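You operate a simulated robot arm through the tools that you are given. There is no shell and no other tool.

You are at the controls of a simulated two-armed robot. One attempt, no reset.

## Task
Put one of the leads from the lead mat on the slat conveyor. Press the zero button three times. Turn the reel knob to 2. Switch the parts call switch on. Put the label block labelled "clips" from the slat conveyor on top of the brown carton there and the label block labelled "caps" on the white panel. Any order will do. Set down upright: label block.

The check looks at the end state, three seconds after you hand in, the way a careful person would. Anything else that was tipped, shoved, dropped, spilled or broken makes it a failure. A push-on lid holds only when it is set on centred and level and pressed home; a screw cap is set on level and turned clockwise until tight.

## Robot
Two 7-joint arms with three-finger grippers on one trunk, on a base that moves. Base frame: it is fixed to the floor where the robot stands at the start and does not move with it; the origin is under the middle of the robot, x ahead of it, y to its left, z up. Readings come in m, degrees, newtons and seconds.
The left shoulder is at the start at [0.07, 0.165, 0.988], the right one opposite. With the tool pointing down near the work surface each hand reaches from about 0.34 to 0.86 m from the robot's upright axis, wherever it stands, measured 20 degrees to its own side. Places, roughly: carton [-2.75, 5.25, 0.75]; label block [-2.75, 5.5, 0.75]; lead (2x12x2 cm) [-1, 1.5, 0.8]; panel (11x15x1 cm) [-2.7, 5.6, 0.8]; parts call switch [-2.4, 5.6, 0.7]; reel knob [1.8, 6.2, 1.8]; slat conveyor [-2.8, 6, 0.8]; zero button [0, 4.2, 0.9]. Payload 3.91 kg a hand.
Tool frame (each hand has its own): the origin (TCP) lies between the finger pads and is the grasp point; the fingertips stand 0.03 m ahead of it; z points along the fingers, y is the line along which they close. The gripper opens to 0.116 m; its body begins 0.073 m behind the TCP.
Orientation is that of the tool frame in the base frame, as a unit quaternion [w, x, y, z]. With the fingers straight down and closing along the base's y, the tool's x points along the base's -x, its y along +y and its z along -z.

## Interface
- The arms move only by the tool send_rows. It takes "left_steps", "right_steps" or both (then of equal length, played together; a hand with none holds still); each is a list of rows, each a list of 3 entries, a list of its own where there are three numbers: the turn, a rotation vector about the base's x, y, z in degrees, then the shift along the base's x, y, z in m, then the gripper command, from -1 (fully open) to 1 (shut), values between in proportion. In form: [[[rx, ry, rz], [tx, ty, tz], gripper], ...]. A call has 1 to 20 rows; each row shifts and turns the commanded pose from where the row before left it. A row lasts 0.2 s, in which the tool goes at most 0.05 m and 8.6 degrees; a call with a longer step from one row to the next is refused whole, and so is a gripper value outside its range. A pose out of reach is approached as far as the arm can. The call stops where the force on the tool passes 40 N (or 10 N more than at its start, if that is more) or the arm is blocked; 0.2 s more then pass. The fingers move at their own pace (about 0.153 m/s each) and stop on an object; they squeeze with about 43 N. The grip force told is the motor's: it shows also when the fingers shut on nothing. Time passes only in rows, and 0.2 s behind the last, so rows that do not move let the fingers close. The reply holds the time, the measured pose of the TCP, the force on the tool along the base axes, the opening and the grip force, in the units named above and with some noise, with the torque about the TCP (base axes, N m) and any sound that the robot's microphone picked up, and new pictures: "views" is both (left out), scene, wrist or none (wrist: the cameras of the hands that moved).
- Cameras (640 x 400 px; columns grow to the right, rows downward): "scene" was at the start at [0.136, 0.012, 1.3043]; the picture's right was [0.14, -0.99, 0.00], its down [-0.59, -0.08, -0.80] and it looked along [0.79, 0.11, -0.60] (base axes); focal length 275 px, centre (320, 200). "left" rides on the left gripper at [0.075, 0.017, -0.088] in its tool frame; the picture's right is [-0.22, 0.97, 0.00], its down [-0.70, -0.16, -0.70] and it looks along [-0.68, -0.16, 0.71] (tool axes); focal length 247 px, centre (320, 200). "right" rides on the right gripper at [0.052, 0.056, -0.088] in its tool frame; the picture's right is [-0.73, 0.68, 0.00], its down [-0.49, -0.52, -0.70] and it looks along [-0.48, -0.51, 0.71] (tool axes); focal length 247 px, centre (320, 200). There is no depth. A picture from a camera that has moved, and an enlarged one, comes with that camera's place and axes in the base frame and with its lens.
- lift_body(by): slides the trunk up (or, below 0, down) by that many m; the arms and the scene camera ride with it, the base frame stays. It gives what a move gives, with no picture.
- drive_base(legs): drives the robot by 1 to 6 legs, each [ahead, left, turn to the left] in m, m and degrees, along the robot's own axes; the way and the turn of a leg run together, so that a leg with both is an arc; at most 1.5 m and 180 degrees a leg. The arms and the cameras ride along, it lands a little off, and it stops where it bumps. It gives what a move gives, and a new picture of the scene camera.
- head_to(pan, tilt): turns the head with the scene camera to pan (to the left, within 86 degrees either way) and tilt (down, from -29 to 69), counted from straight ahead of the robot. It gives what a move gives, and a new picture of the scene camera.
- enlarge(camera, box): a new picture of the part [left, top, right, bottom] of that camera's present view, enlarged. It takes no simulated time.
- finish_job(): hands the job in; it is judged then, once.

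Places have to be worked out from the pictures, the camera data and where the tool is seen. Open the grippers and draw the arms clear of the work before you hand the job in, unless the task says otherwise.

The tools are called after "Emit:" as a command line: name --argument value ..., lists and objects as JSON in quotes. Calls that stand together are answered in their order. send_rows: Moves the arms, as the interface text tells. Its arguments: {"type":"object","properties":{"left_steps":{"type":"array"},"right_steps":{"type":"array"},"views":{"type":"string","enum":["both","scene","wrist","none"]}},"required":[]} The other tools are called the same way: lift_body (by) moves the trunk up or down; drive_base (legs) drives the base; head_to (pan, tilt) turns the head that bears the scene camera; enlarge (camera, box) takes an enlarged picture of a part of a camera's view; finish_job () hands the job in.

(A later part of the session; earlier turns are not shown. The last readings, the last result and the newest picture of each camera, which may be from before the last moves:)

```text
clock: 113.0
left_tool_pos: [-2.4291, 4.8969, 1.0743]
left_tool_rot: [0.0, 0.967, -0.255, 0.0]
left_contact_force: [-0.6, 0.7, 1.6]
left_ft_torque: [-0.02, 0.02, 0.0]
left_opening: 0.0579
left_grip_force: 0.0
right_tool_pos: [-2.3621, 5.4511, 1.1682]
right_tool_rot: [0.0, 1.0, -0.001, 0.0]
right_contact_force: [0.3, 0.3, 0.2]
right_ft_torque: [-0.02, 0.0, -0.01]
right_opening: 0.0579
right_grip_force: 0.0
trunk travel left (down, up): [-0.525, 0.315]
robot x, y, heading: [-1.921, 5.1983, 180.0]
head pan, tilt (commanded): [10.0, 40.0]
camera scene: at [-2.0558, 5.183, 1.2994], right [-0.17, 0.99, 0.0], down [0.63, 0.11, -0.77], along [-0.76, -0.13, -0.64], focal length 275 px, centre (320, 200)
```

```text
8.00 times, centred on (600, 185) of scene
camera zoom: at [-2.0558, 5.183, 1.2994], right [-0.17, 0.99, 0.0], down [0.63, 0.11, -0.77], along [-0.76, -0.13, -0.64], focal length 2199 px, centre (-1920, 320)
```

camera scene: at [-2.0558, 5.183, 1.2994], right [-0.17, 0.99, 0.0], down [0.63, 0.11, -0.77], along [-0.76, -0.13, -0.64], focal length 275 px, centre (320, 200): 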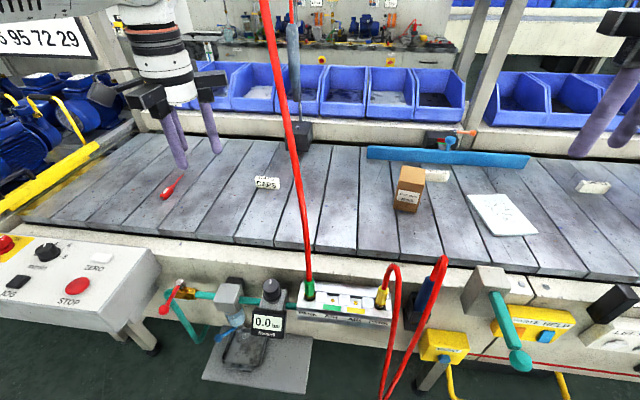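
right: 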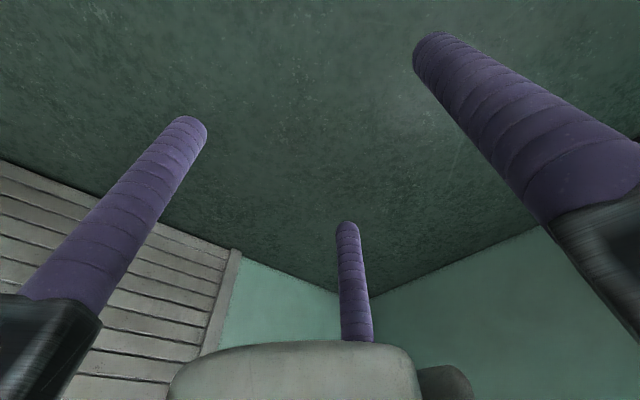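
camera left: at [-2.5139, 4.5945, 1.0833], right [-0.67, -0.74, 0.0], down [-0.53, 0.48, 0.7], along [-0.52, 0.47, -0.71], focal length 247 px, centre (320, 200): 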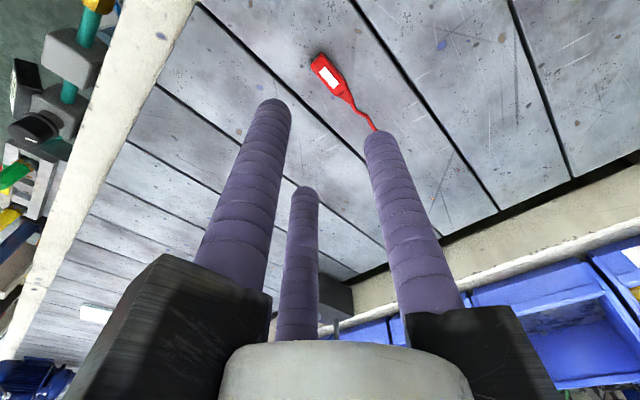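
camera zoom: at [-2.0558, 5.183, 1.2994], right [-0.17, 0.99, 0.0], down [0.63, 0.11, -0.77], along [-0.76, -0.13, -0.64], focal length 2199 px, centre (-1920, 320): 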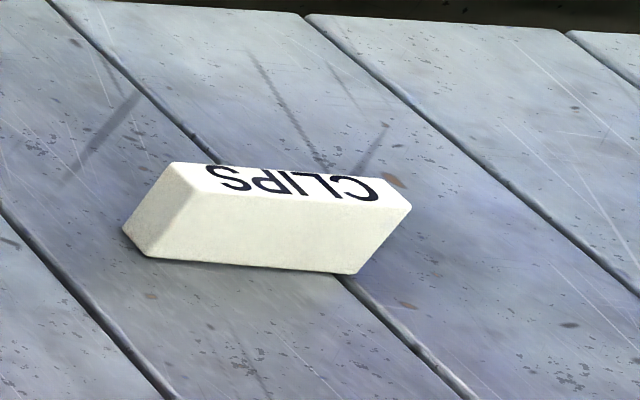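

Labels are clear now: the hidden block is "PLUGS"; "CLIPS" is the one past the panel. CAPS centre refines to [-2.681, 4.917], 7×2×3 cm along y. I bring the left hand over it with the single finger on the robot side.

Emit:
send_rows --left_steps '[[[0, 0, 0], [-0.043, 0.002, 0], -0.3], [[0, 0, 0], [-0.043, 0.003, 0], -0.3], [[0, 0, 0], [-0.043, 0.003, 0], -0.3], [[0, 0, 0], [-0.043, 0.004, 0], -0.3], [[0, 0, 0], [-0.043, 0.004, 0], -0.3], [[0, 0, 0], [-0.043, 0.004, 0], -0.3], [[0, 0, 0], [0, 0, -0.045], -0.3], [[0, 0, 0], [0, 0, -0.045], -0.3], [[0, 0, 0], [0, 0, -0.045], -0.3], [[0, 0, 0], [0, 0, 0], -0.3]]' --views "both"

Emit:
enlarge --camera "scene" --box '[210, 130, 330, 205]'

```text
clock: 115.2
left_tool_pos: [-2.6881, 4.9161, 0.9414]
left_tool_rot: [-0.001, 0.967, -0.254, 0.0]
left_contact_force: [0.7, 0.0, -0.1]
left_ft_torque: [-0.01, 0.01, 0.02]
left_opening: 0.0754
left_grip_force: 0.1
right_tool_pos: [-2.3616, 5.4522, 1.1693]
right_tool_rot: [0.001, 1.0, -0.001, -0.001]
right_contact_force: [0.2, -0.1, -0.8]
right_ft_torque: [0.02, 0.0, 0.0]
right_opening: 0.0578
right_grip_force: 0.0
trunk travel left (down, up): [-0.525, 0.315]
robot x, y, heading: [-1.9193, 5.1971, 179.8]
head pan, tilt (commanded): [10.0, 40.0]
camera scene: at [-2.0554, 5.1833, 1.2995], right [-0.17, 0.99, 0.0], down [0.63, 0.11, -0.77], along [-0.75, -0.13, -0.64], focal length 275 px, centre (320, 200)
camera left: at [-2.6293, 4.8642, 1.0307], right [-0.67, -0.74, 0.0], down [-0.53, 0.48, 0.7], along [-0.52, 0.47, -0.71], focal length 247 px, centre (320, 200)
```

scene: 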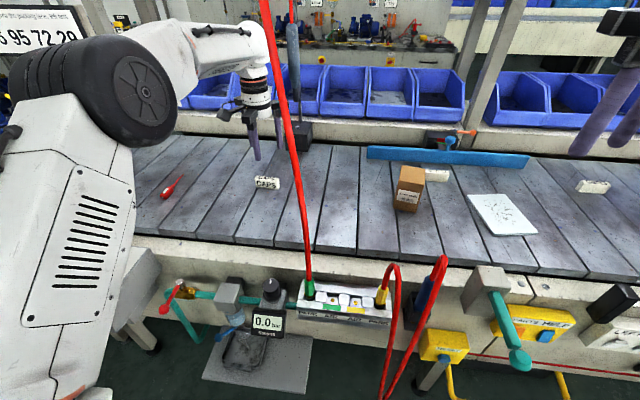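
left: 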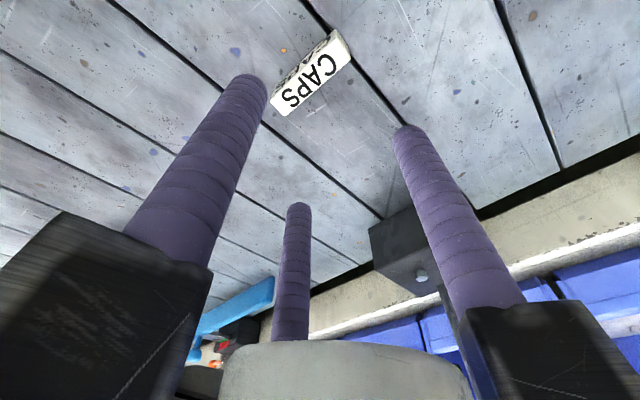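

```text
5.33 times, centred on (270, 168) of scene
camera zoom: at [-2.0554, 5.1833, 1.2995], right [-0.17, 0.99, 0.0], down [0.63, 0.11, -0.77], along [-0.75, -0.13, -0.64], focal length 1466 px, centre (587, 373)
```

zoom: 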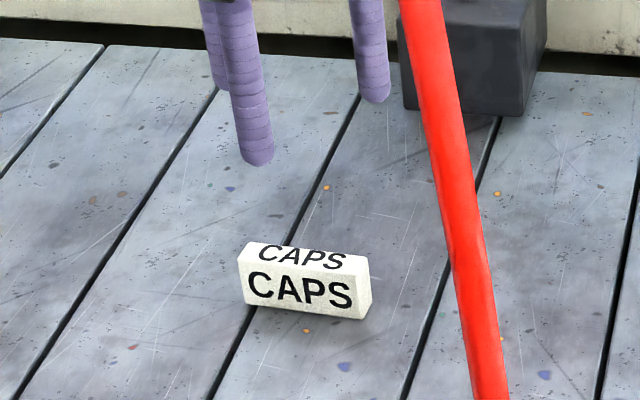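

Block seen through the wrist camera agrees within 8 mm. I descend around it to fingertip height about 0.806 and check.

Emit:
send_rows --left_steps '[[[0, 0, 0], [0.002, 0, -0.045], -0.3], [[0, 0, 0], [0, 0, -0.035], -0.3], [[0, 0, 0], [0, 0, -0.015], -0.3], [[0, 0, 0], [0, 0, -0.01], -0.3], [[0, 0, 0], [0, 0, 0], -0.3]]' --views "wrist"

Emit:
enlarge --camera "scene" --box '[230, 140, 310, 200]'

```text
clock: 116.3
left_tool_pos: [-2.6832, 4.9178, 0.8346]
left_tool_rot: [-0.001, 0.967, -0.254, 0.0]
left_contact_force: [0.0, 0.4, 0.2]
left_ft_torque: [-0.01, 0.0, -0.05]
left_opening: 0.0753
left_grip_force: 0.1
right_tool_pos: [-2.363, 5.4517, 1.17]
right_tool_rot: [0.001, 1.0, 0.0, 0.0]
right_contact_force: [0.2, 0.6, 0.4]
right_ft_torque: [0.02, -0.04, 0.02]
right_opening: 0.0581
right_grip_force: 0.0
trunk travel left (down, up): [-0.525, 0.315]
robot x, y, heading: [-1.9234, 5.1995, 179.8]
head pan, tilt (commanded): [10.0, 40.0]
camera left: at [-2.6267, 4.8656, 0.9242], right [-0.68, -0.74, 0.0], down [-0.53, 0.48, 0.7], along [-0.52, 0.47, -0.71], focal length 247 px, centre (320, 200)
```

left: 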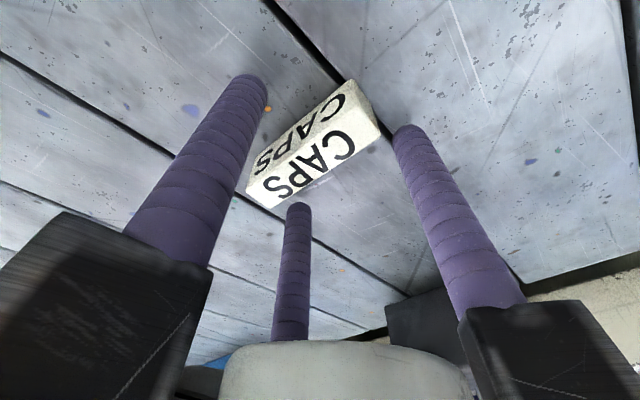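

```text
6.67 times, centred on (270, 170) of scene
camera zoom: at [-2.0561, 5.1831, 1.2994], right [-0.17, 0.99, 0.0], down [0.63, 0.11, -0.77], along [-0.75, -0.13, -0.64], focal length 1833 px, centre (653, 400)
```

zoom: 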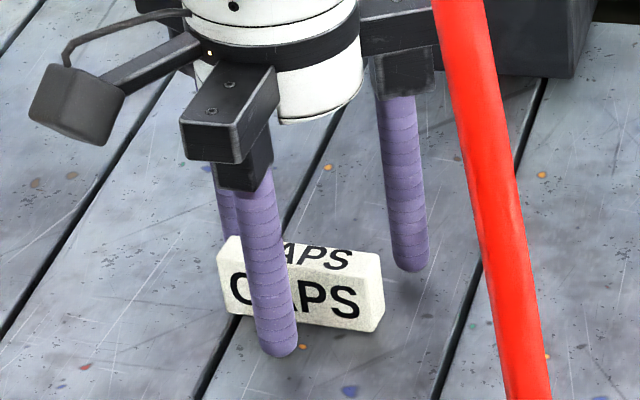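

The single finger is in front and the two others behind the block, fingertips just above the slats. I close.

Emit:
send_rows --left_steps '[[[0, 0, 0], [0, 0, 0], 0.1], [[0, 0, 0], [0, 0, 0], 0.4], [[0, 0, 0], [0, 0, 0], 0.7], [[0, 0, 0], [0, 0, 0], 1], [[0, 0, 0], [0, 0, 0], 1], [[0, 0, 0], [0, 0, 0], 1]]' --views "wrist"

Emit:
enlarge --camera "scene" --box '[230, 140, 310, 200]'

```text
clock: 117.8
left_tool_pos: [-2.6829, 4.9184, 0.835]
left_tool_rot: [-0.001, 0.967, -0.256, 0.0]
left_contact_force: [0.3, -0.8, 0.6]
left_ft_torque: [0.0, -0.03, -0.01]
left_opening: 0.0271
left_grip_force: 42.9
right_tool_pos: [-2.3631, 5.4515, 1.1691]
right_tool_rot: [0.0, 1.0, -0.001, 0.001]
right_contact_force: [0.5, 0.2, -0.7]
right_ft_torque: [0.0, 0.0, -0.01]
right_opening: 0.058
right_grip_force: 0.0
trunk travel left (down, up): [-0.525, 0.315]
robot x, y, heading: [-1.9226, 5.1969, 180.0]
head pan, tilt (commanded): [10.0, 40.0]
camera left: at [-2.6268, 4.8656, 0.9242], right [-0.68, -0.74, 0.0], down [-0.53, 0.48, 0.7], along [-0.52, 0.47, -0.71], focal length 247 px, centre (320, 200)
```

left: 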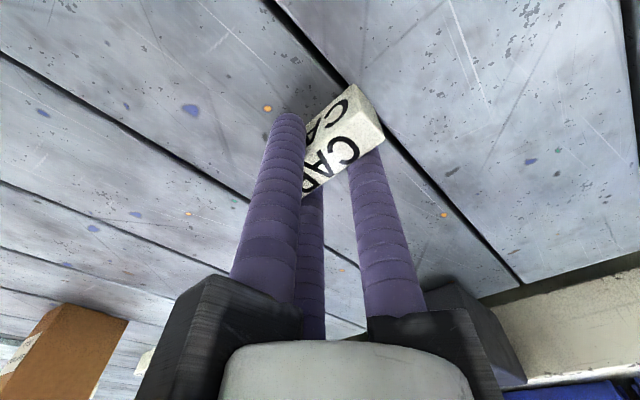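

```text
6.67 times, centred on (270, 170) of scene
camera zoom: at [-2.0563, 5.183, 1.2993], right [-0.17, 0.99, 0.0], down [0.63, 0.11, -0.77], along [-0.75, -0.13, -0.64], focal length 1833 px, centre (653, 400)
```

zoom: 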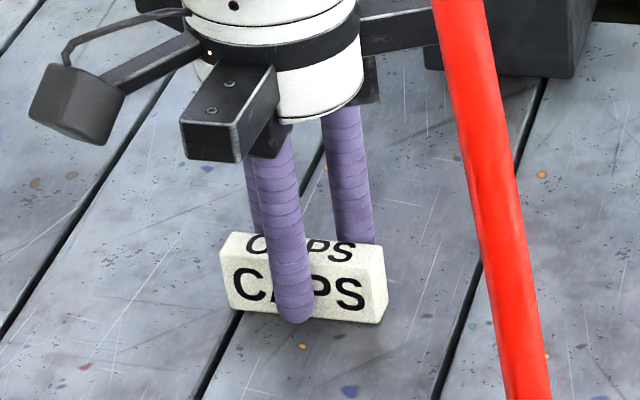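

CAPS is gripped. I lift it straight up and draw it back along the way I came, away from the cable.

Emit:
send_rows --left_steps '[[[0, 0, 0], [0, 0, 0.02], 1], [[0, 0, 0], [0, 0, 0.045], 1], [[0, 0, 0], [0, 0, 0.045], 1], [[0, 0, 0], [0, 0, 0.045], 1], [[0, 0, 0], [0, 0, 0.045], 1], [[0, 0, 0], [0, 0, 0.045], 1], [[0, 0, 0], [0.045, -0.004, 0], 1], [[0, 0, 0], [0.045, -0.004, 0], 1], [[0, 0, 0], [0.045, -0.004, 0], 1], [[0, 0, 0], [0.045, -0.004, 0], 1], [[0, 0, 0], [0.045, -0.004, 0], 1], [[0, 0, 0], [0.03, -0.004, 0], 1]]' --views "both"

```text
clock: 120.3
left_tool_pos: [-2.4263, 4.9022, 1.0871]
left_tool_rot: [0.02, 0.966, -0.258, 0.004]
left_contact_force: [1.0, 0.4, 1.2]
left_ft_torque: [0.05, 0.2, -0.03]
left_opening: 0.0271
left_grip_force: 43.2
right_tool_pos: [-2.3611, 5.4546, 1.1703]
right_tool_rot: [0.002, 1.0, -0.001, 0.0]
right_contact_force: [0.3, 1.6, -0.7]
right_ft_torque: [-0.14, 0.07, -0.01]
right_opening: 0.0581
right_grip_force: 0.0
trunk travel left (down, up): [-0.525, 0.315]
robot x, y, heading: [-1.9174, 5.2032, 179.9]
head pan, tilt (commanded): [10.0, 40.0]
camera scene: at [-2.0548, 5.1859, 1.2996], right [-0.17, 0.99, 0.0], down [0.63, 0.11, -0.77], along [-0.76, -0.13, -0.64], focal length 275 px, centre (320, 200)
camera left: at [-2.3698, 4.8524, 1.1773], right [-0.68, -0.73, 0.03], down [-0.52, 0.51, 0.68], along [-0.52, 0.45, -0.73], focal length 247 px, centre (320, 200)
```

scene: 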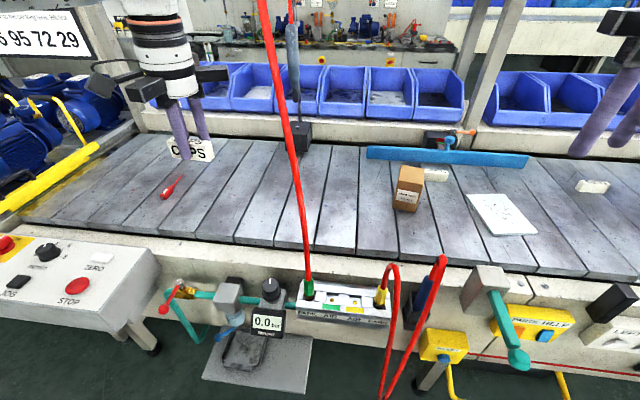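
left: 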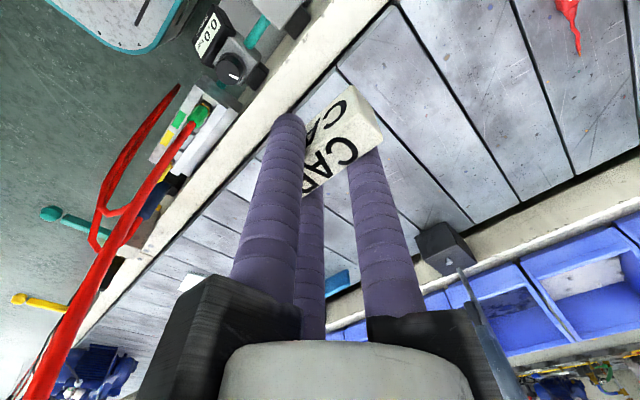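

CAPS is safely held. I back off, strafe right past the cable to y ≈ 5.7, and come forward again in front of the panel.

Emit:
drive_base --legs '[[-0.35, 0, 0], [0, -0.5, 0]]'

Emit:
head_to --pan 0 --tilt 35

```text
clock: 125.1
left_tool_pos: [-2.0851, 5.3884, 1.0814]
left_tool_rot: [-0.001, 0.967, -0.255, 0.0]
left_contact_force: [0.1, -0.8, -0.7]
left_ft_torque: [-0.01, 0.01, 0.02]
left_opening: 0.0268
left_grip_force: 43.0
right_tool_pos: [-2.0173, 5.947, 1.1689]
right_tool_rot: [0.0, 1.0, -0.002, 0.0]
right_contact_force: [0.2, 0.8, 0.5]
right_ft_torque: [0.01, -0.04, 0.0]
right_opening: 0.0581
right_grip_force: 0.1
trunk travel left (down, up): [-0.525, 0.315]
robot x, y, heading: [-1.5761, 5.6876, 179.7]
head pan, tilt (commanded): [10.0, 40.0]
camera scene: at [-1.7116, 5.6778, 1.2993], right [-0.17, 0.99, 0.0], down [0.63, 0.11, -0.77], along [-0.75, -0.13, -0.64], focal length 275 px, centre (320, 200)
```

scene: 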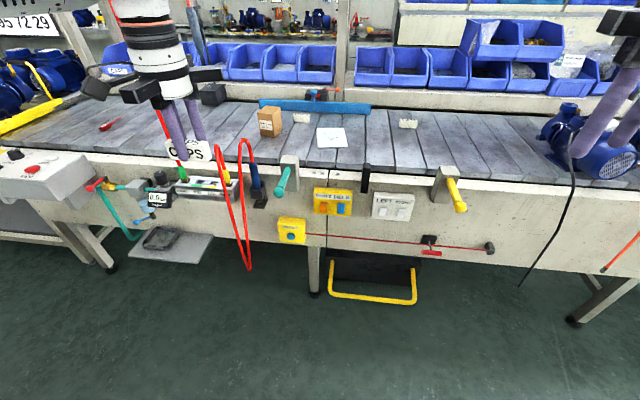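

```text
clock: 125.8
left_tool_pos: [-2.0855, 5.3873, 1.0811]
left_tool_rot: [-0.001, 0.967, -0.256, 0.0]
left_contact_force: [-0.3, -0.2, -0.9]
left_ft_torque: [0.0, 0.0, -0.02]
left_opening: 0.0269
left_grip_force: 42.4
right_tool_pos: [-2.0192, 5.9459, 1.169]
right_tool_rot: [0.0, 1.0, -0.001, 0.0]
right_contact_force: [1.1, -0.3, 0.9]
right_ft_torque: [0.01, -0.01, -0.01]
right_opening: 0.0582
right_grip_force: 0.1
trunk travel left (down, up): [-0.525, 0.315]
robot x, y, heading: [-1.5804, 5.6943, 180.0]
head pan, tilt (commanded): [0.0, 35.0]
camera scene: at [-1.7159, 5.6921, 1.3069], right [0.0, 1.0, 0.0], down [0.57, 0.0, -0.82], along [-0.82, 0.0, -0.57], focal length 275 px, centre (320, 200)
```

scene: 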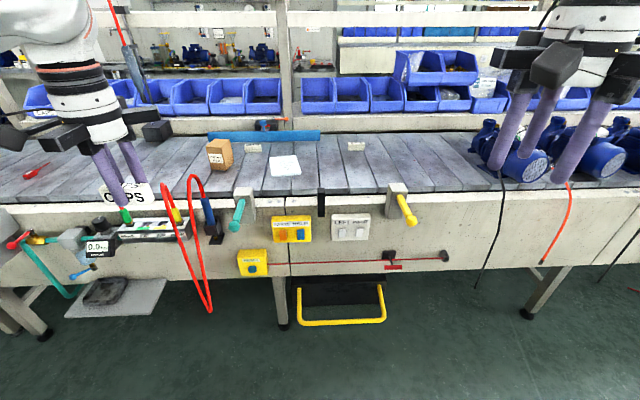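

A clear front view. I enlarge the switch plate and the carton/panel/CLIPS region.

Emit:
enlarge --camera "scene" --box '[220, 180, 380, 290]'

Emit:
enlarge --camera "scene" --box '[190, 120, 390, 220]'

Emit:
enlarge --camera "scene" --box '[265, 205, 325, 250]'

```text
3.64 times, centred on (300, 235) of scene
camera zoom: at [-1.7159, 5.6921, 1.3069], right [0.0, 1.0, 0.0], down [0.57, 0.0, -0.82], along [-0.82, 0.0, -0.57], focal length 1000 px, centre (393, 73)
```

zoom: 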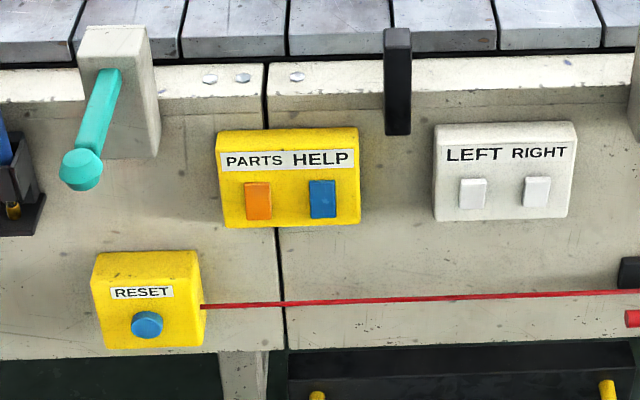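

```text
3.20 times, centred on (290, 170) of scene
camera zoom: at [-1.7159, 5.6921, 1.3069], right [0.0, 1.0, 0.0], down [0.57, 0.0, -0.82], along [-0.82, 0.0, -0.57], focal length 880 px, centre (416, 296)
```

zoom: 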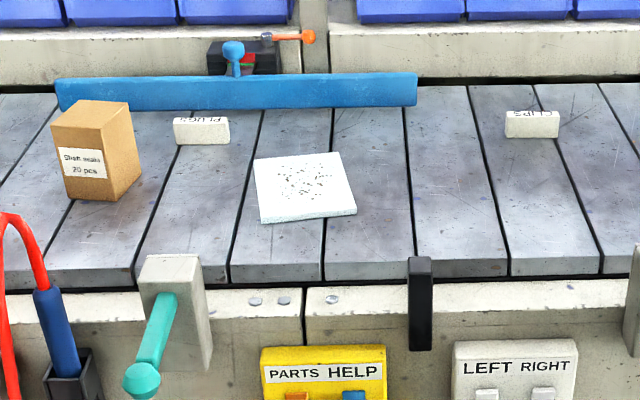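

```text
8.89 times, centred on (295, 228) of scene
camera zoom: at [-1.7159, 5.6921, 1.3069], right [0.0, 1.0, 0.0], down [0.57, 0.0, -0.82], along [-0.82, 0.0, -0.57], focal length 2444 px, centre (542, -44)
```

zoom: 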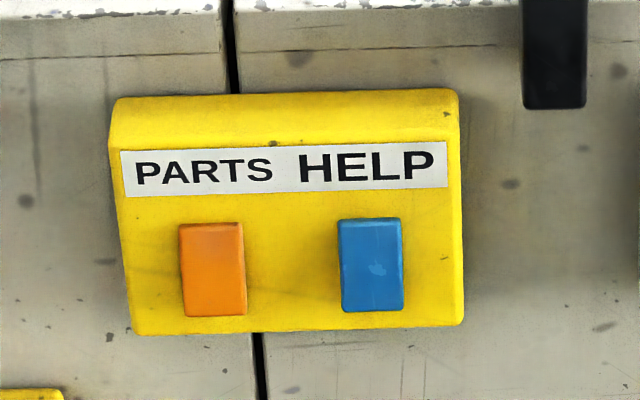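

From this square view: panel centre ≈ [-2.669, 5.555] (rotated ~12°), carton top ≈ [-2.70, 5.305, 0.887] about 6.5 × 9 cm, CLIPS ≈ [-2.83, 5.85], PLUGS ≈ [-2.81, 5.40]. I drive ahead 0.45 m; floor items there stay behind x = -2.4.

Emit:
drive_base --legs '[[0.3, 0, 0], [0.15, 0, 0]]'

Emit:
head_to --pan 5 --tilt 42

```text
clock: 128.9
left_tool_pos: [-2.5324, 5.3833, 1.0832]
left_tool_rot: [0.0, 0.968, -0.252, 0.0]
left_contact_force: [0.0, 0.2, -1.6]
left_ft_torque: [0.03, 0.01, 0.01]
left_opening: 0.0269
left_grip_force: 43.1
right_tool_pos: [-2.4706, 5.9413, 1.1692]
right_tool_rot: [0.0, 1.0, 0.002, 0.001]
right_contact_force: [-0.5, -0.2, 0.1]
right_ft_torque: [0.0, -0.03, -0.02]
right_opening: 0.058
right_grip_force: 0.0
trunk travel left (down, up): [-0.525, 0.315]
robot x, y, heading: [-2.0242, 5.688, -179.8]
head pan, tilt (commanded): [0.0, 35.0]
camera scene: at [-2.1661, 5.6902, 1.3069], right [0.0, 1.0, 0.0], down [0.57, 0.0, -0.82], along [-0.82, 0.0, -0.57], focal length 275 px, centre (320, 200)
```

scene: 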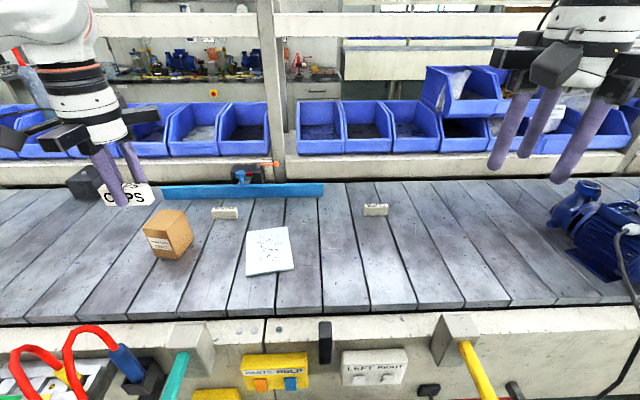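

```text
clock: 129.5
left_tool_pos: [-2.531, 5.3829, 1.0817]
left_tool_rot: [0.0, 0.968, -0.252, 0.001]
left_contact_force: [0.1, 0.8, 0.1]
left_ft_torque: [-0.01, -0.04, -0.02]
left_opening: 0.0268
left_grip_force: 42.8
right_tool_pos: [-2.4694, 5.9424, 1.1689]
right_tool_rot: [-0.001, 1.0, 0.002, 0.001]
right_contact_force: [0.4, -0.2, 0.8]
right_ft_torque: [-0.04, -0.01, -0.04]
right_opening: 0.058
right_grip_force: 0.0
trunk travel left (down, up): [-0.525, 0.315]
robot x, y, heading: [-2.0251, 5.6906, -179.7]
head pan, tilt (commanded): [5.0, 42.0]
camera scene: at [-2.1611, 5.683, 1.2964], right [-0.09, 1.0, 0.0], down [0.67, 0.06, -0.74], along [-0.74, -0.07, -0.67], focal length 275 px, centre (320, 200)
```

scene: 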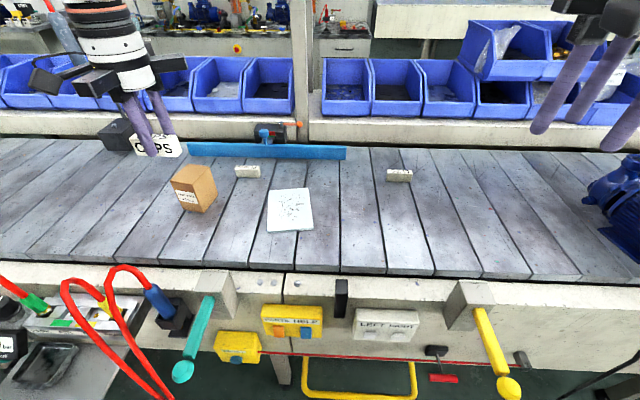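

Closer now. I enlarge panel and carton, then CLIPS, for refined positions.

Emit:
enlarge --camera "scene" --box '[160, 150, 320, 250]'

Emit:
enlarge --camera "scene" --box '[350, 150, 450, 210]'

```text
4.00 times, centred on (240, 200) of scene
camera zoom: at [-2.1611, 5.683, 1.2964], right [-0.09, 1.0, 0.0], down [0.67, 0.06, -0.74], along [-0.74, -0.07, -0.67], focal length 1100 px, centre (640, 200)
```

zoom: 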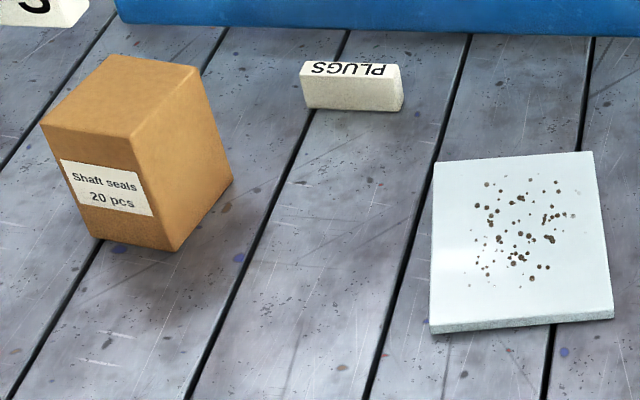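

```text
6.40 times, centred on (400, 180) of scene
camera zoom: at [-2.1611, 5.683, 1.2964], right [-0.09, 1.0, 0.0], down [0.67, 0.06, -0.74], along [-0.74, -0.07, -0.67], focal length 1760 px, centre (-192, 328)
```

zoom: 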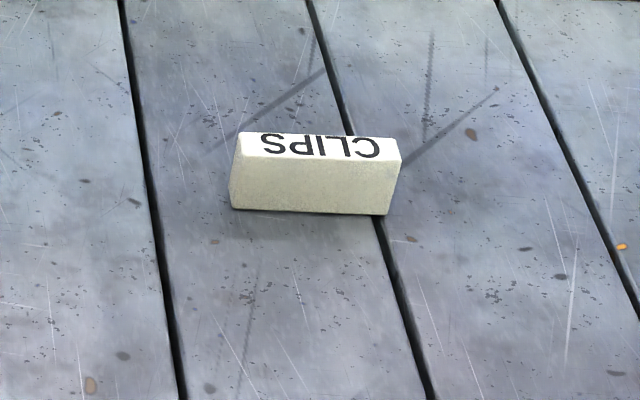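

Panel centre confirmed at ≈ [-2.666, 5.557]. I carry CAPS over the panel, turning ~11° to match it, then lower to just above for a look.

Emit:
send_rows --left_steps '[[[0, 0, 2], [-0.0235, 0.029, 0], 1], [[0, 0, 2], [-0.0235, 0.029, 0], 1], [[0, 0, 2], [-0.0235, 0.029, 0], 1], [[0, 0, 2], [-0.0235, 0.029, 0], 1], [[0, 0, 2], [-0.0235, 0.029, -0.02], 1], [[0, 0, 1], [-0.0235, 0.029, -0.03], 1], [[0, 0, 0], [0, 0, -0.045], 1], [[0, 0, 0], [0, 0, -0.045], 1], [[0, 0, 0], [0, 0, -0.045], 1], [[0, 0, 0], [0, 0, 0], 1]]' --views "both"

Emit:
enlarge --camera "scene" --box '[220, 110, 380, 240]'

```text
clock: 131.7
left_tool_pos: [-2.6712, 5.5578, 0.8974]
left_tool_rot: [-0.001, 0.988, -0.157, 0.0]
left_contact_force: [0.9, 0.4, 0.8]
left_ft_torque: [0.02, 0.04, 0.01]
left_opening: 0.0269
left_grip_force: 42.5
right_tool_pos: [-2.4684, 5.9419, 1.1695]
right_tool_rot: [-0.001, 1.0, 0.002, 0.0]
right_contact_force: [-0.5, -0.1, 0.1]
right_ft_torque: [0.0, 0.03, -0.02]
right_opening: 0.058
right_grip_force: 0.0
trunk travel left (down, up): [-0.525, 0.315]
robot x, y, heading: [-2.0285, 5.6939, -179.8]
head pan, tilt (commanded): [5.0, 42.0]
camera scene: at [-2.1601, 5.6831, 1.2965], right [-0.09, 1.0, 0.0], down [0.67, 0.06, -0.74], along [-0.74, -0.07, -0.67], focal length 275 px, centre (320, 200)
camera left: at [-2.6046, 5.5174, 0.9865], right [-0.52, -0.86, 0.0], down [-0.61, 0.37, 0.7], along [-0.6, 0.36, -0.71], focal length 247 px, centre (320, 200)
```

scene: 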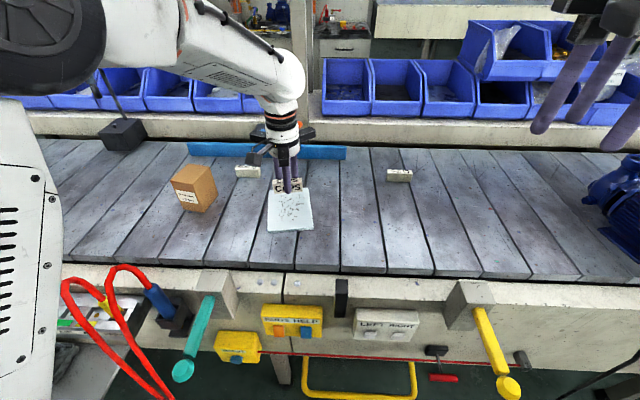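
left: 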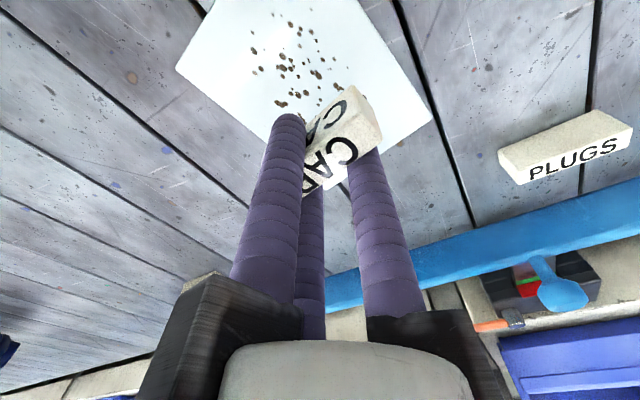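

```text
3.08 times, centred on (300, 175) of scene
camera zoom: at [-2.1601, 5.6831, 1.2965], right [-0.09, 1.0, 0.0], down [0.67, 0.06, -0.74], along [-0.74, -0.07, -0.67], focal length 846 px, centre (382, 277)
```

zoom: 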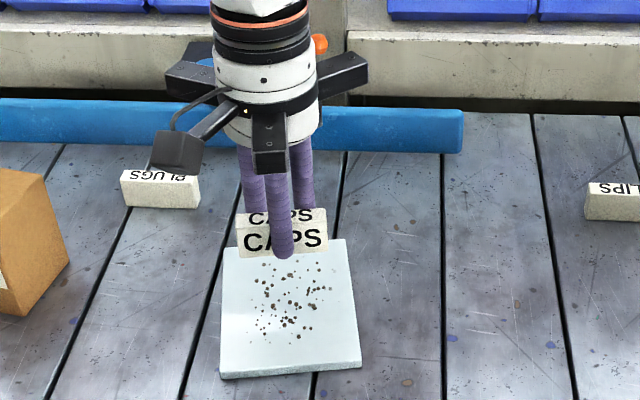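

The wrist view confirms the panel corners, so CAPS is centred over it. I lower gently to contact.

Emit:
send_rows --left_steps '[[[0, 0, 0], [0.002, 0, -0.03], 1], [[0, 0, 0], [0, 0, -0.012], 1], [[0, 0, 0], [0, 0, -0.004], 1], [[0, 0, 0], [0, 0, 0], 1]]' --views "none"

```text
clock: 132.7
left_tool_pos: [-2.6713, 5.5569, 0.8494]
left_tool_rot: [-0.001, 0.987, -0.158, -0.001]
left_contact_force: [-0.1, -0.2, 0.1]
left_ft_torque: [0.02, 0.02, 0.0]
left_opening: 0.027
left_grip_force: 42.6
right_tool_pos: [-2.47, 5.9424, 1.1689]
right_tool_rot: [0.0, 1.0, 0.003, 0.0]
right_contact_force: [-0.3, 0.1, -0.4]
right_ft_torque: [0.02, 0.02, 0.02]
right_opening: 0.058
right_grip_force: 0.1
trunk travel left (down, up): [-0.525, 0.315]
robot x, y, heading: [-2.0269, 5.6872, -179.8]
head pan, tilt (commanded): [5.0, 42.0]
```

No contact yet at 0.849. I continue in 2–3 mm steps.

Emit:
send_rows --left_steps '[[[0, 0, 0], [0, 0, -0.003], 1], [[0, 0, 0], [0, 0, -0.002], 1], [[0, 0, 0], [0, 0, 0], 1]]' --views "wrist"

Emit:
enlarge --camera "scene" --box '[240, 150, 340, 240]'

```text
clock: 133.5
left_tool_pos: [-2.6711, 5.5568, 0.8454]
left_tool_rot: [-0.001, 0.987, -0.158, 0.0]
left_contact_force: [-0.1, 0.0, -0.4]
left_ft_torque: [-0.01, -0.06, -0.01]
left_opening: 0.0268
left_grip_force: 43.1
right_tool_pos: [-2.47, 5.9426, 1.1697]
right_tool_rot: [0.0, 1.0, 0.003, 0.0]
right_contact_force: [1.1, 0.3, 0.4]
right_ft_torque: [-0.04, 0.01, 0.01]
right_opening: 0.058
right_grip_force: 0.1
trunk travel left (down, up): [-0.525, 0.315]
robot x, y, heading: [-2.0268, 5.6881, -179.6]
head pan, tilt (commanded): [5.0, 42.0]
camera left: at [-2.6045, 5.5165, 0.9348], right [-0.52, -0.86, 0.0], down [-0.61, 0.37, 0.7], along [-0.6, 0.36, -0.71], focal length 247 px, centre (320, 200)
```

left: 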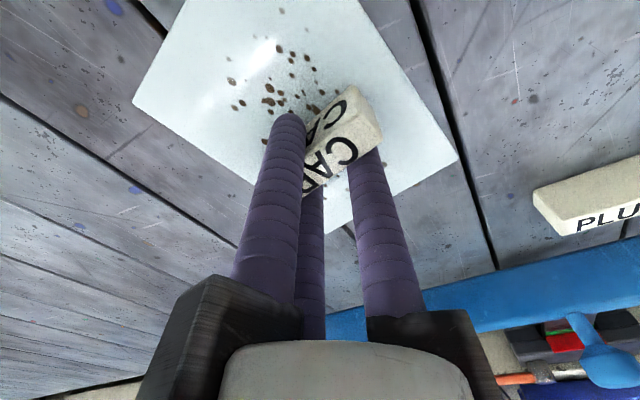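

```text
4.44 times, centred on (290, 195) of scene
camera zoom: at [-2.1609, 5.683, 1.2964], right [-0.09, 1.0, 0.0], down [0.67, 0.06, -0.74], along [-0.74, -0.07, -0.67], focal length 1222 px, centre (453, 222)
```

zoom: 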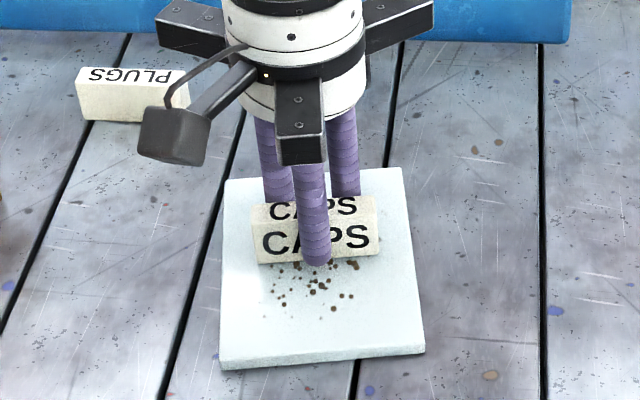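

Nearly down. I lower 2 mm at a time until the force shows contact.

Emit:
send_rows --left_steps '[[[0, 0, 0], [0, 0, -0.002], 1], [[0, 0, 0], [0, 0, -0.002], 1], [[0, 0, 0], [0, 0, 0], 1]]' --views "none"

```text
clock: 134.3
left_tool_pos: [-2.6702, 5.5571, 0.8439]
left_tool_rot: [0.001, 0.988, -0.157, -0.002]
left_contact_force: [-4.5, -2.2, 19.7]
left_ft_torque: [-0.56, -0.08, -0.11]
left_opening: 0.0268
left_grip_force: 43.3
right_tool_pos: [-2.4695, 5.9423, 1.1703]
right_tool_rot: [0.0, 1.0, 0.002, -0.001]
right_contact_force: [0.3, 0.4, -0.9]
right_ft_torque: [0.02, 0.01, -0.02]
right_opening: 0.0579
right_grip_force: 0.0
trunk travel left (down, up): [-0.525, 0.315]
robot x, y, heading: [-2.0275, 5.688, -179.6]
head pan, tilt (commanded): [5.0, 42.0]
```

Contact (19.7 N). I relieve the pressure, open slowly, then rise.

Emit:
send_rows --left_steps '[[[0, 0, 0], [0, 0, 0.002], 1], [[0, 0, 0], [0, 0, 0], 0.4], [[0, 0, 0], [0, 0, 0], 0.1], [[0, 0, 0], [0, 0, 0], -0.2], [[0, 0, 0], [0, 0, 0], -0.3]]' --views "wrist"

Emit:
enlarge --camera "scene" --box '[240, 150, 340, 240]'

```text
clock: 135.5
left_tool_pos: [-2.6694, 5.5565, 0.8445]
left_tool_rot: [-0.002, 0.987, -0.159, 0.0]
left_contact_force: [0.6, 0.3, -0.1]
left_ft_torque: [-0.03, 0.01, 0.0]
left_opening: 0.0753
left_grip_force: 0.1
right_tool_pos: [-2.47, 5.9421, 1.1678]
right_tool_rot: [0.0, 1.0, 0.002, 0.001]
right_contact_force: [-0.2, 0.2, 0.5]
right_ft_torque: [-0.01, -0.02, -0.03]
right_opening: 0.058
right_grip_force: 0.0
trunk travel left (down, up): [-0.525, 0.315]
robot x, y, heading: [-2.0262, 5.6899, -179.7]
head pan, tilt (commanded): [5.0, 42.0]
camera left: at [-2.6037, 5.5167, 0.9333], right [-0.52, -0.86, 0.0], down [-0.61, 0.37, 0.7], along [-0.6, 0.36, -0.71], focal length 247 px, centre (320, 200)
```

left: 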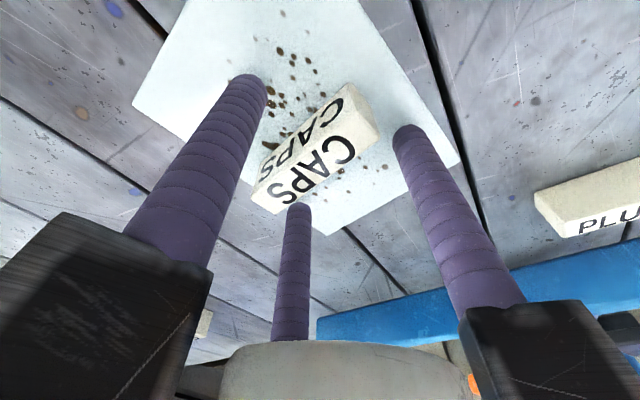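

```text
4.44 times, centred on (290, 195) of scene
camera zoom: at [-2.1607, 5.6831, 1.2964], right [-0.09, 1.0, 0.0], down [0.67, 0.06, -0.74], along [-0.74, -0.07, -0.67], focal length 1222 px, centre (453, 222)
```

zoom: 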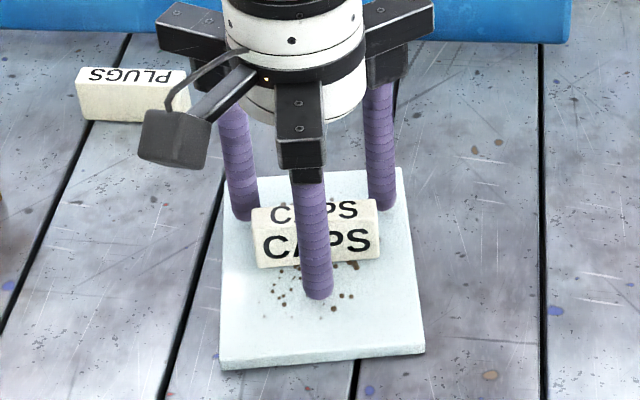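

CAPS stands upright on the panel, free of the fingers. I lift the left hand straight up and draw it back.

Emit:
send_rows --left_steps '[[[0, 0, 0], [0, 0, 0.03], -0.3], [[0, 0, 0], [0, 0, 0.045], -0.3], [[0, 0, 0], [0, 0, 0.045], -0.3], [[0, 0, 0], [0, 0, 0.045], -0.3], [[0, 0, 0], [0, 0, 0.045], -0.3], [[0, 0, 0], [0.04, -0.02, 0.02], 0], [[0, 0, 0], [0.04, -0.025, 0], 0], [[0, 0, 0], [0.04, -0.025, 0], 0], [[0, 0, 0], [0.03, -0.025, 0], 0]]' --views "scene"

Emit:
enlarge --camera "scene" --box '[240, 150, 420, 240]'

```text
clock: 137.5
left_tool_pos: [-2.5188, 5.4632, 1.0766]
left_tool_rot: [0.003, 0.987, -0.159, 0.0]
left_contact_force: [-0.1, -3.6, 0.0]
left_ft_torque: [0.37, 0.01, 0.02]
left_opening: 0.0577
left_grip_force: 0.1
right_tool_pos: [-2.469, 5.9422, 1.169]
right_tool_rot: [0.0, 1.0, 0.003, 0.0]
right_contact_force: [0.3, 0.3, -0.4]
right_ft_torque: [-0.1, 0.03, 0.01]
right_opening: 0.0581
right_grip_force: 0.1
trunk travel left (down, up): [-0.525, 0.315]
robot x, y, heading: [-2.0295, 5.694, -180.0]
head pan, tilt (commanded): [5.0, 42.0]
camera scene: at [-2.1602, 5.6824, 1.2965], right [-0.09, 1.0, 0.0], down [0.67, 0.06, -0.74], along [-0.74, -0.07, -0.67], focal length 275 px, centre (320, 200)
```

scene: 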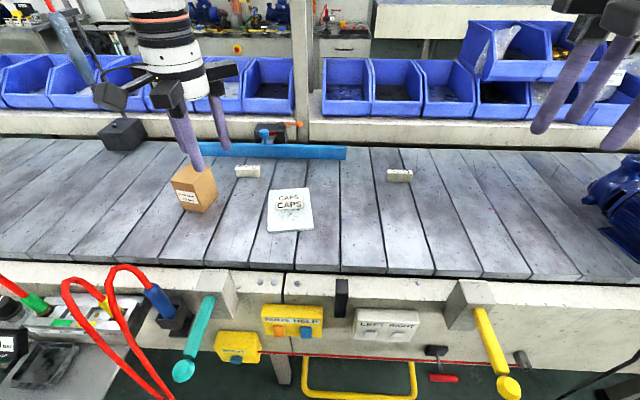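

```text
3.56 times, centred on (330, 195) of scene
camera zoom: at [-2.1602, 5.6824, 1.2965], right [-0.09, 1.0, 0.0], down [0.67, 0.06, -0.74], along [-0.74, -0.07, -0.67], focal length 978 px, centre (284, 218)
```

zoom: 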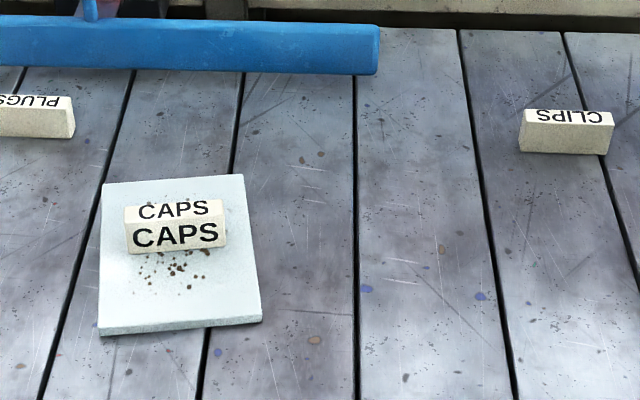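

CAPS is correctly placed. Next the right hand: I swing it over CLIPS (≈ [-2.822, 5.851]), turning -30° so its single finger is on my side.

Emit:
send_rows --right_steps '[[[0, 0, -4], [-0.044, -0.0115, 0], -0.3], [[0, 0, -4], [-0.044, -0.0115, 0], -0.3], [[0, 0, -4], [-0.044, -0.0115, 0], -0.3], [[0, 0, -4], [-0.044, -0.0115, 0], -0.3], [[0, 0, -4], [-0.044, -0.0115, -0.01], -0.3], [[0, 0, -4], [-0.044, -0.0115, -0.01], -0.3], [[0, 0, -3], [-0.044, -0.0115, -0.01], -0.3], [[0, 0, -3], [-0.044, -0.0115, -0.01], -0.3], [[0, 0, 0], [-0.006, 0, -0.045], -0.3], [[0, 0, 0], [0, 0, -0.045], -0.3], [[0, 0, 0], [0, 0, -0.045], -0.3], [[0, 0, 0], [0, 0, -0.045], -0.3], [[0, 0, 0], [0, 0, 0], -0.3]]' --views "both"

Emit:
enlarge --camera "scene" --box '[330, 100, 490, 200]'

```text
clock: 140.3
left_tool_pos: [-2.5201, 5.462, 1.0758]
left_tool_rot: [0.0, 0.987, -0.158, -0.001]
left_contact_force: [0.4, -0.3, -0.4]
left_ft_torque: [0.04, 0.01, -0.02]
left_opening: 0.0577
left_grip_force: 0.0
right_tool_pos: [-2.8247, 5.8791, 0.9801]
right_tool_rot: [0.0, 0.967, -0.256, 0.0]
right_contact_force: [-0.2, 0.2, -0.4]
right_ft_torque: [-0.02, 0.06, 0.01]
right_opening: 0.0754
right_grip_force: 0.1
right hand out of reach, approached as far as the arm can: row 7, 8, 9, 10, 11, 12
trunk travel left (down, up): [-0.525, 0.315]
robot x, y, heading: [-2.0296, 5.6938, -179.7]
head pan, tilt (commanded): [5.0, 42.0]
camera scene: at [-2.1596, 5.6829, 1.2966], right [-0.09, 1.0, 0.0], down [0.67, 0.06, -0.74], along [-0.74, -0.07, -0.67], focal length 275 px, centre (320, 200)
camera right: at [-2.807, 5.8043, 1.0675], right [-0.97, -0.23, 0.0], down [-0.16, 0.7, 0.7], along [-0.16, 0.68, -0.71], focal length 247 px, centre (320, 200)
```

scene: 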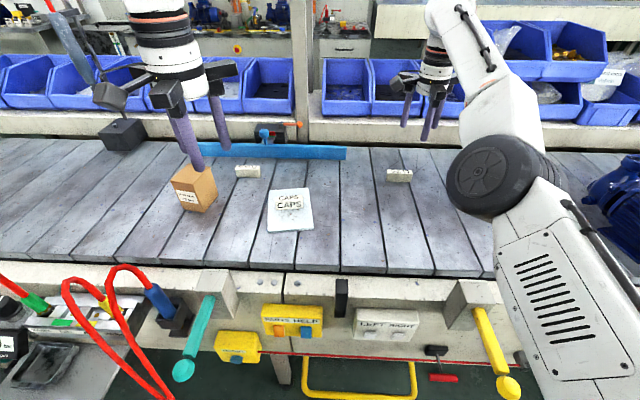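
right: 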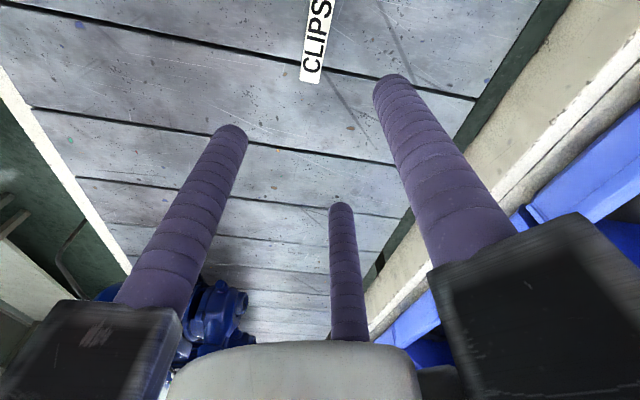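

```text
4.00 times, centred on (410, 150) of scene
camera zoom: at [-2.1596, 5.6829, 1.2966], right [-0.09, 1.0, 0.0], down [0.67, 0.06, -0.74], along [-0.74, -0.07, -0.67], focal length 1100 px, centre (-40, 400)
```

zoom: 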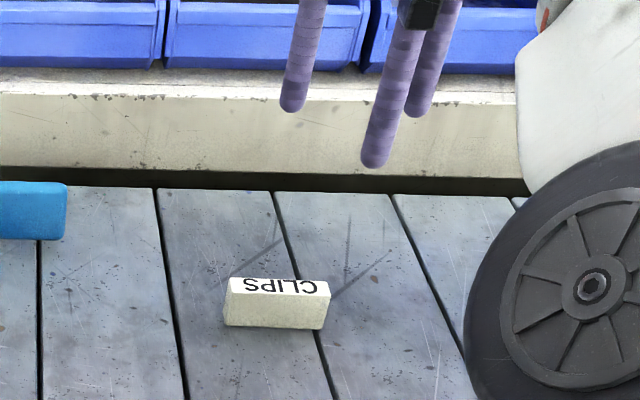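

The right hand is at the limit of its reach because it is still high; reach should improve lower down. I lower one step and see.

Emit:
send_rows --right_steps '[[[0, 0, 0], [0, 0, -0.03], -0.3], [[0, 0, 0], [0, 0, 0], -0.3]]' --views "none"

```text
clock: 140.9
left_tool_pos: [-2.5204, 5.4626, 1.0757]
left_tool_rot: [-0.001, 0.987, -0.158, -0.001]
left_contact_force: [0.2, 0.3, 0.9]
left_ft_torque: [-0.02, -0.01, 0.01]
left_opening: 0.0579
left_grip_force: 0.0
right_tool_pos: [-2.8328, 5.8792, 0.9511]
right_tool_rot: [0.0, 0.967, -0.256, 0.001]
right_contact_force: [-0.5, 0.7, 0.1]
right_ft_torque: [-0.01, 0.03, -0.03]
right_opening: 0.0756
right_grip_force: 0.0
right hand out of reach, approached as far as the arm can: row 1
trunk travel left (down, up): [-0.525, 0.315]
robot x, y, heading: [-2.0292, 5.6891, -179.8]
head pan, tilt (commanded): [5.0, 42.0]
```

Lower does help: now at [-2.833, 5.879, 0.951]. I correct y by -2.8 cm and lower a little more.

Emit:
send_rows --right_steps '[[[0, 0, 0], [0.004, -0.014, -0.015], -0.3], [[0, 0, 0], [0, -0.014, -0.015], -0.3], [[0, 0, 0], [0, 0, 0], -0.3]]' --views "both"

Emit:
enlarge --camera "scene" --box '[330, 100, 490, 200]'

```text
clock: 141.7
left_tool_pos: [-2.5199, 5.4633, 1.0764]
left_tool_rot: [-0.001, 0.988, -0.158, -0.001]
left_contact_force: [0.1, 0.0, 0.0]
left_ft_torque: [0.0, -0.03, 0.02]
left_opening: 0.0581
left_grip_force: 0.1
right_tool_pos: [-2.8378, 5.8528, 0.9218]
right_tool_rot: [0.0, 0.967, -0.256, 0.001]
right_contact_force: [-0.5, 0.4, -0.2]
right_ft_torque: [0.02, 0.03, -0.01]
right_opening: 0.0753
right_grip_force: 0.0
right hand out of reach, approached as far as the arm can: row 1
trunk travel left (down, up): [-0.525, 0.315]
robot x, y, heading: [-2.0242, 5.6943, -179.8]
head pan, tilt (commanded): [5.0, 42.0]
camera scene: at [-2.1608, 5.6831, 1.2964], right [-0.09, 1.0, 0.0], down [0.67, 0.06, -0.74], along [-0.74, -0.07, -0.67], focal length 275 px, centre (320, 200)
camera right: at [-2.82, 5.7773, 1.0095], right [-0.97, -0.23, 0.0], down [-0.17, 0.7, 0.7], along [-0.16, 0.68, -0.71], focal length 247 px, centre (320, 200)
```

scene: 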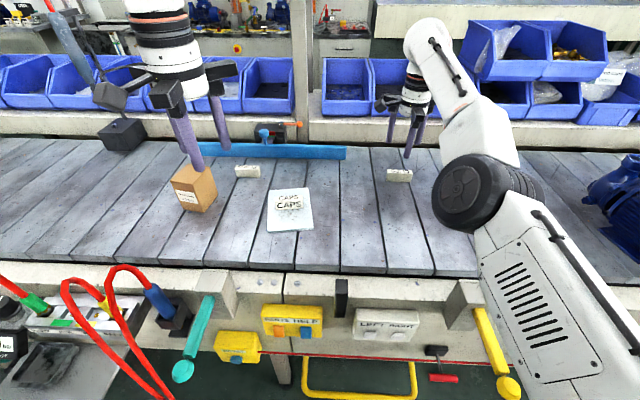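
right: 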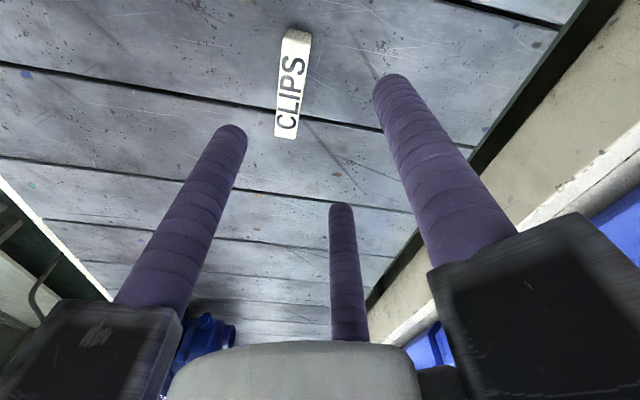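

```text
4.00 times, centred on (410, 150) of scene
camera zoom: at [-2.1608, 5.6831, 1.2964], right [-0.09, 1.0, 0.0], down [0.67, 0.06, -0.74], along [-0.74, -0.07, -0.67], focal length 1100 px, centre (-40, 400)
```

zoom: 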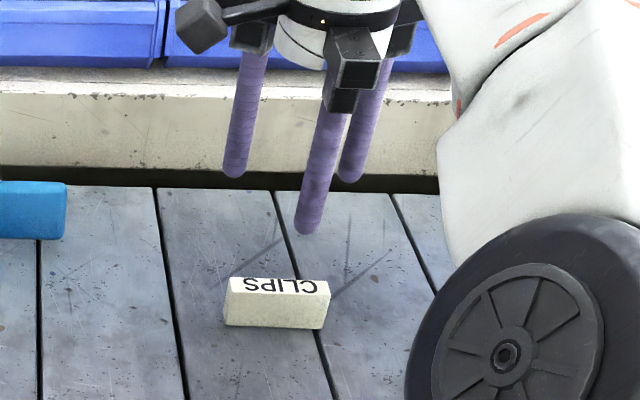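

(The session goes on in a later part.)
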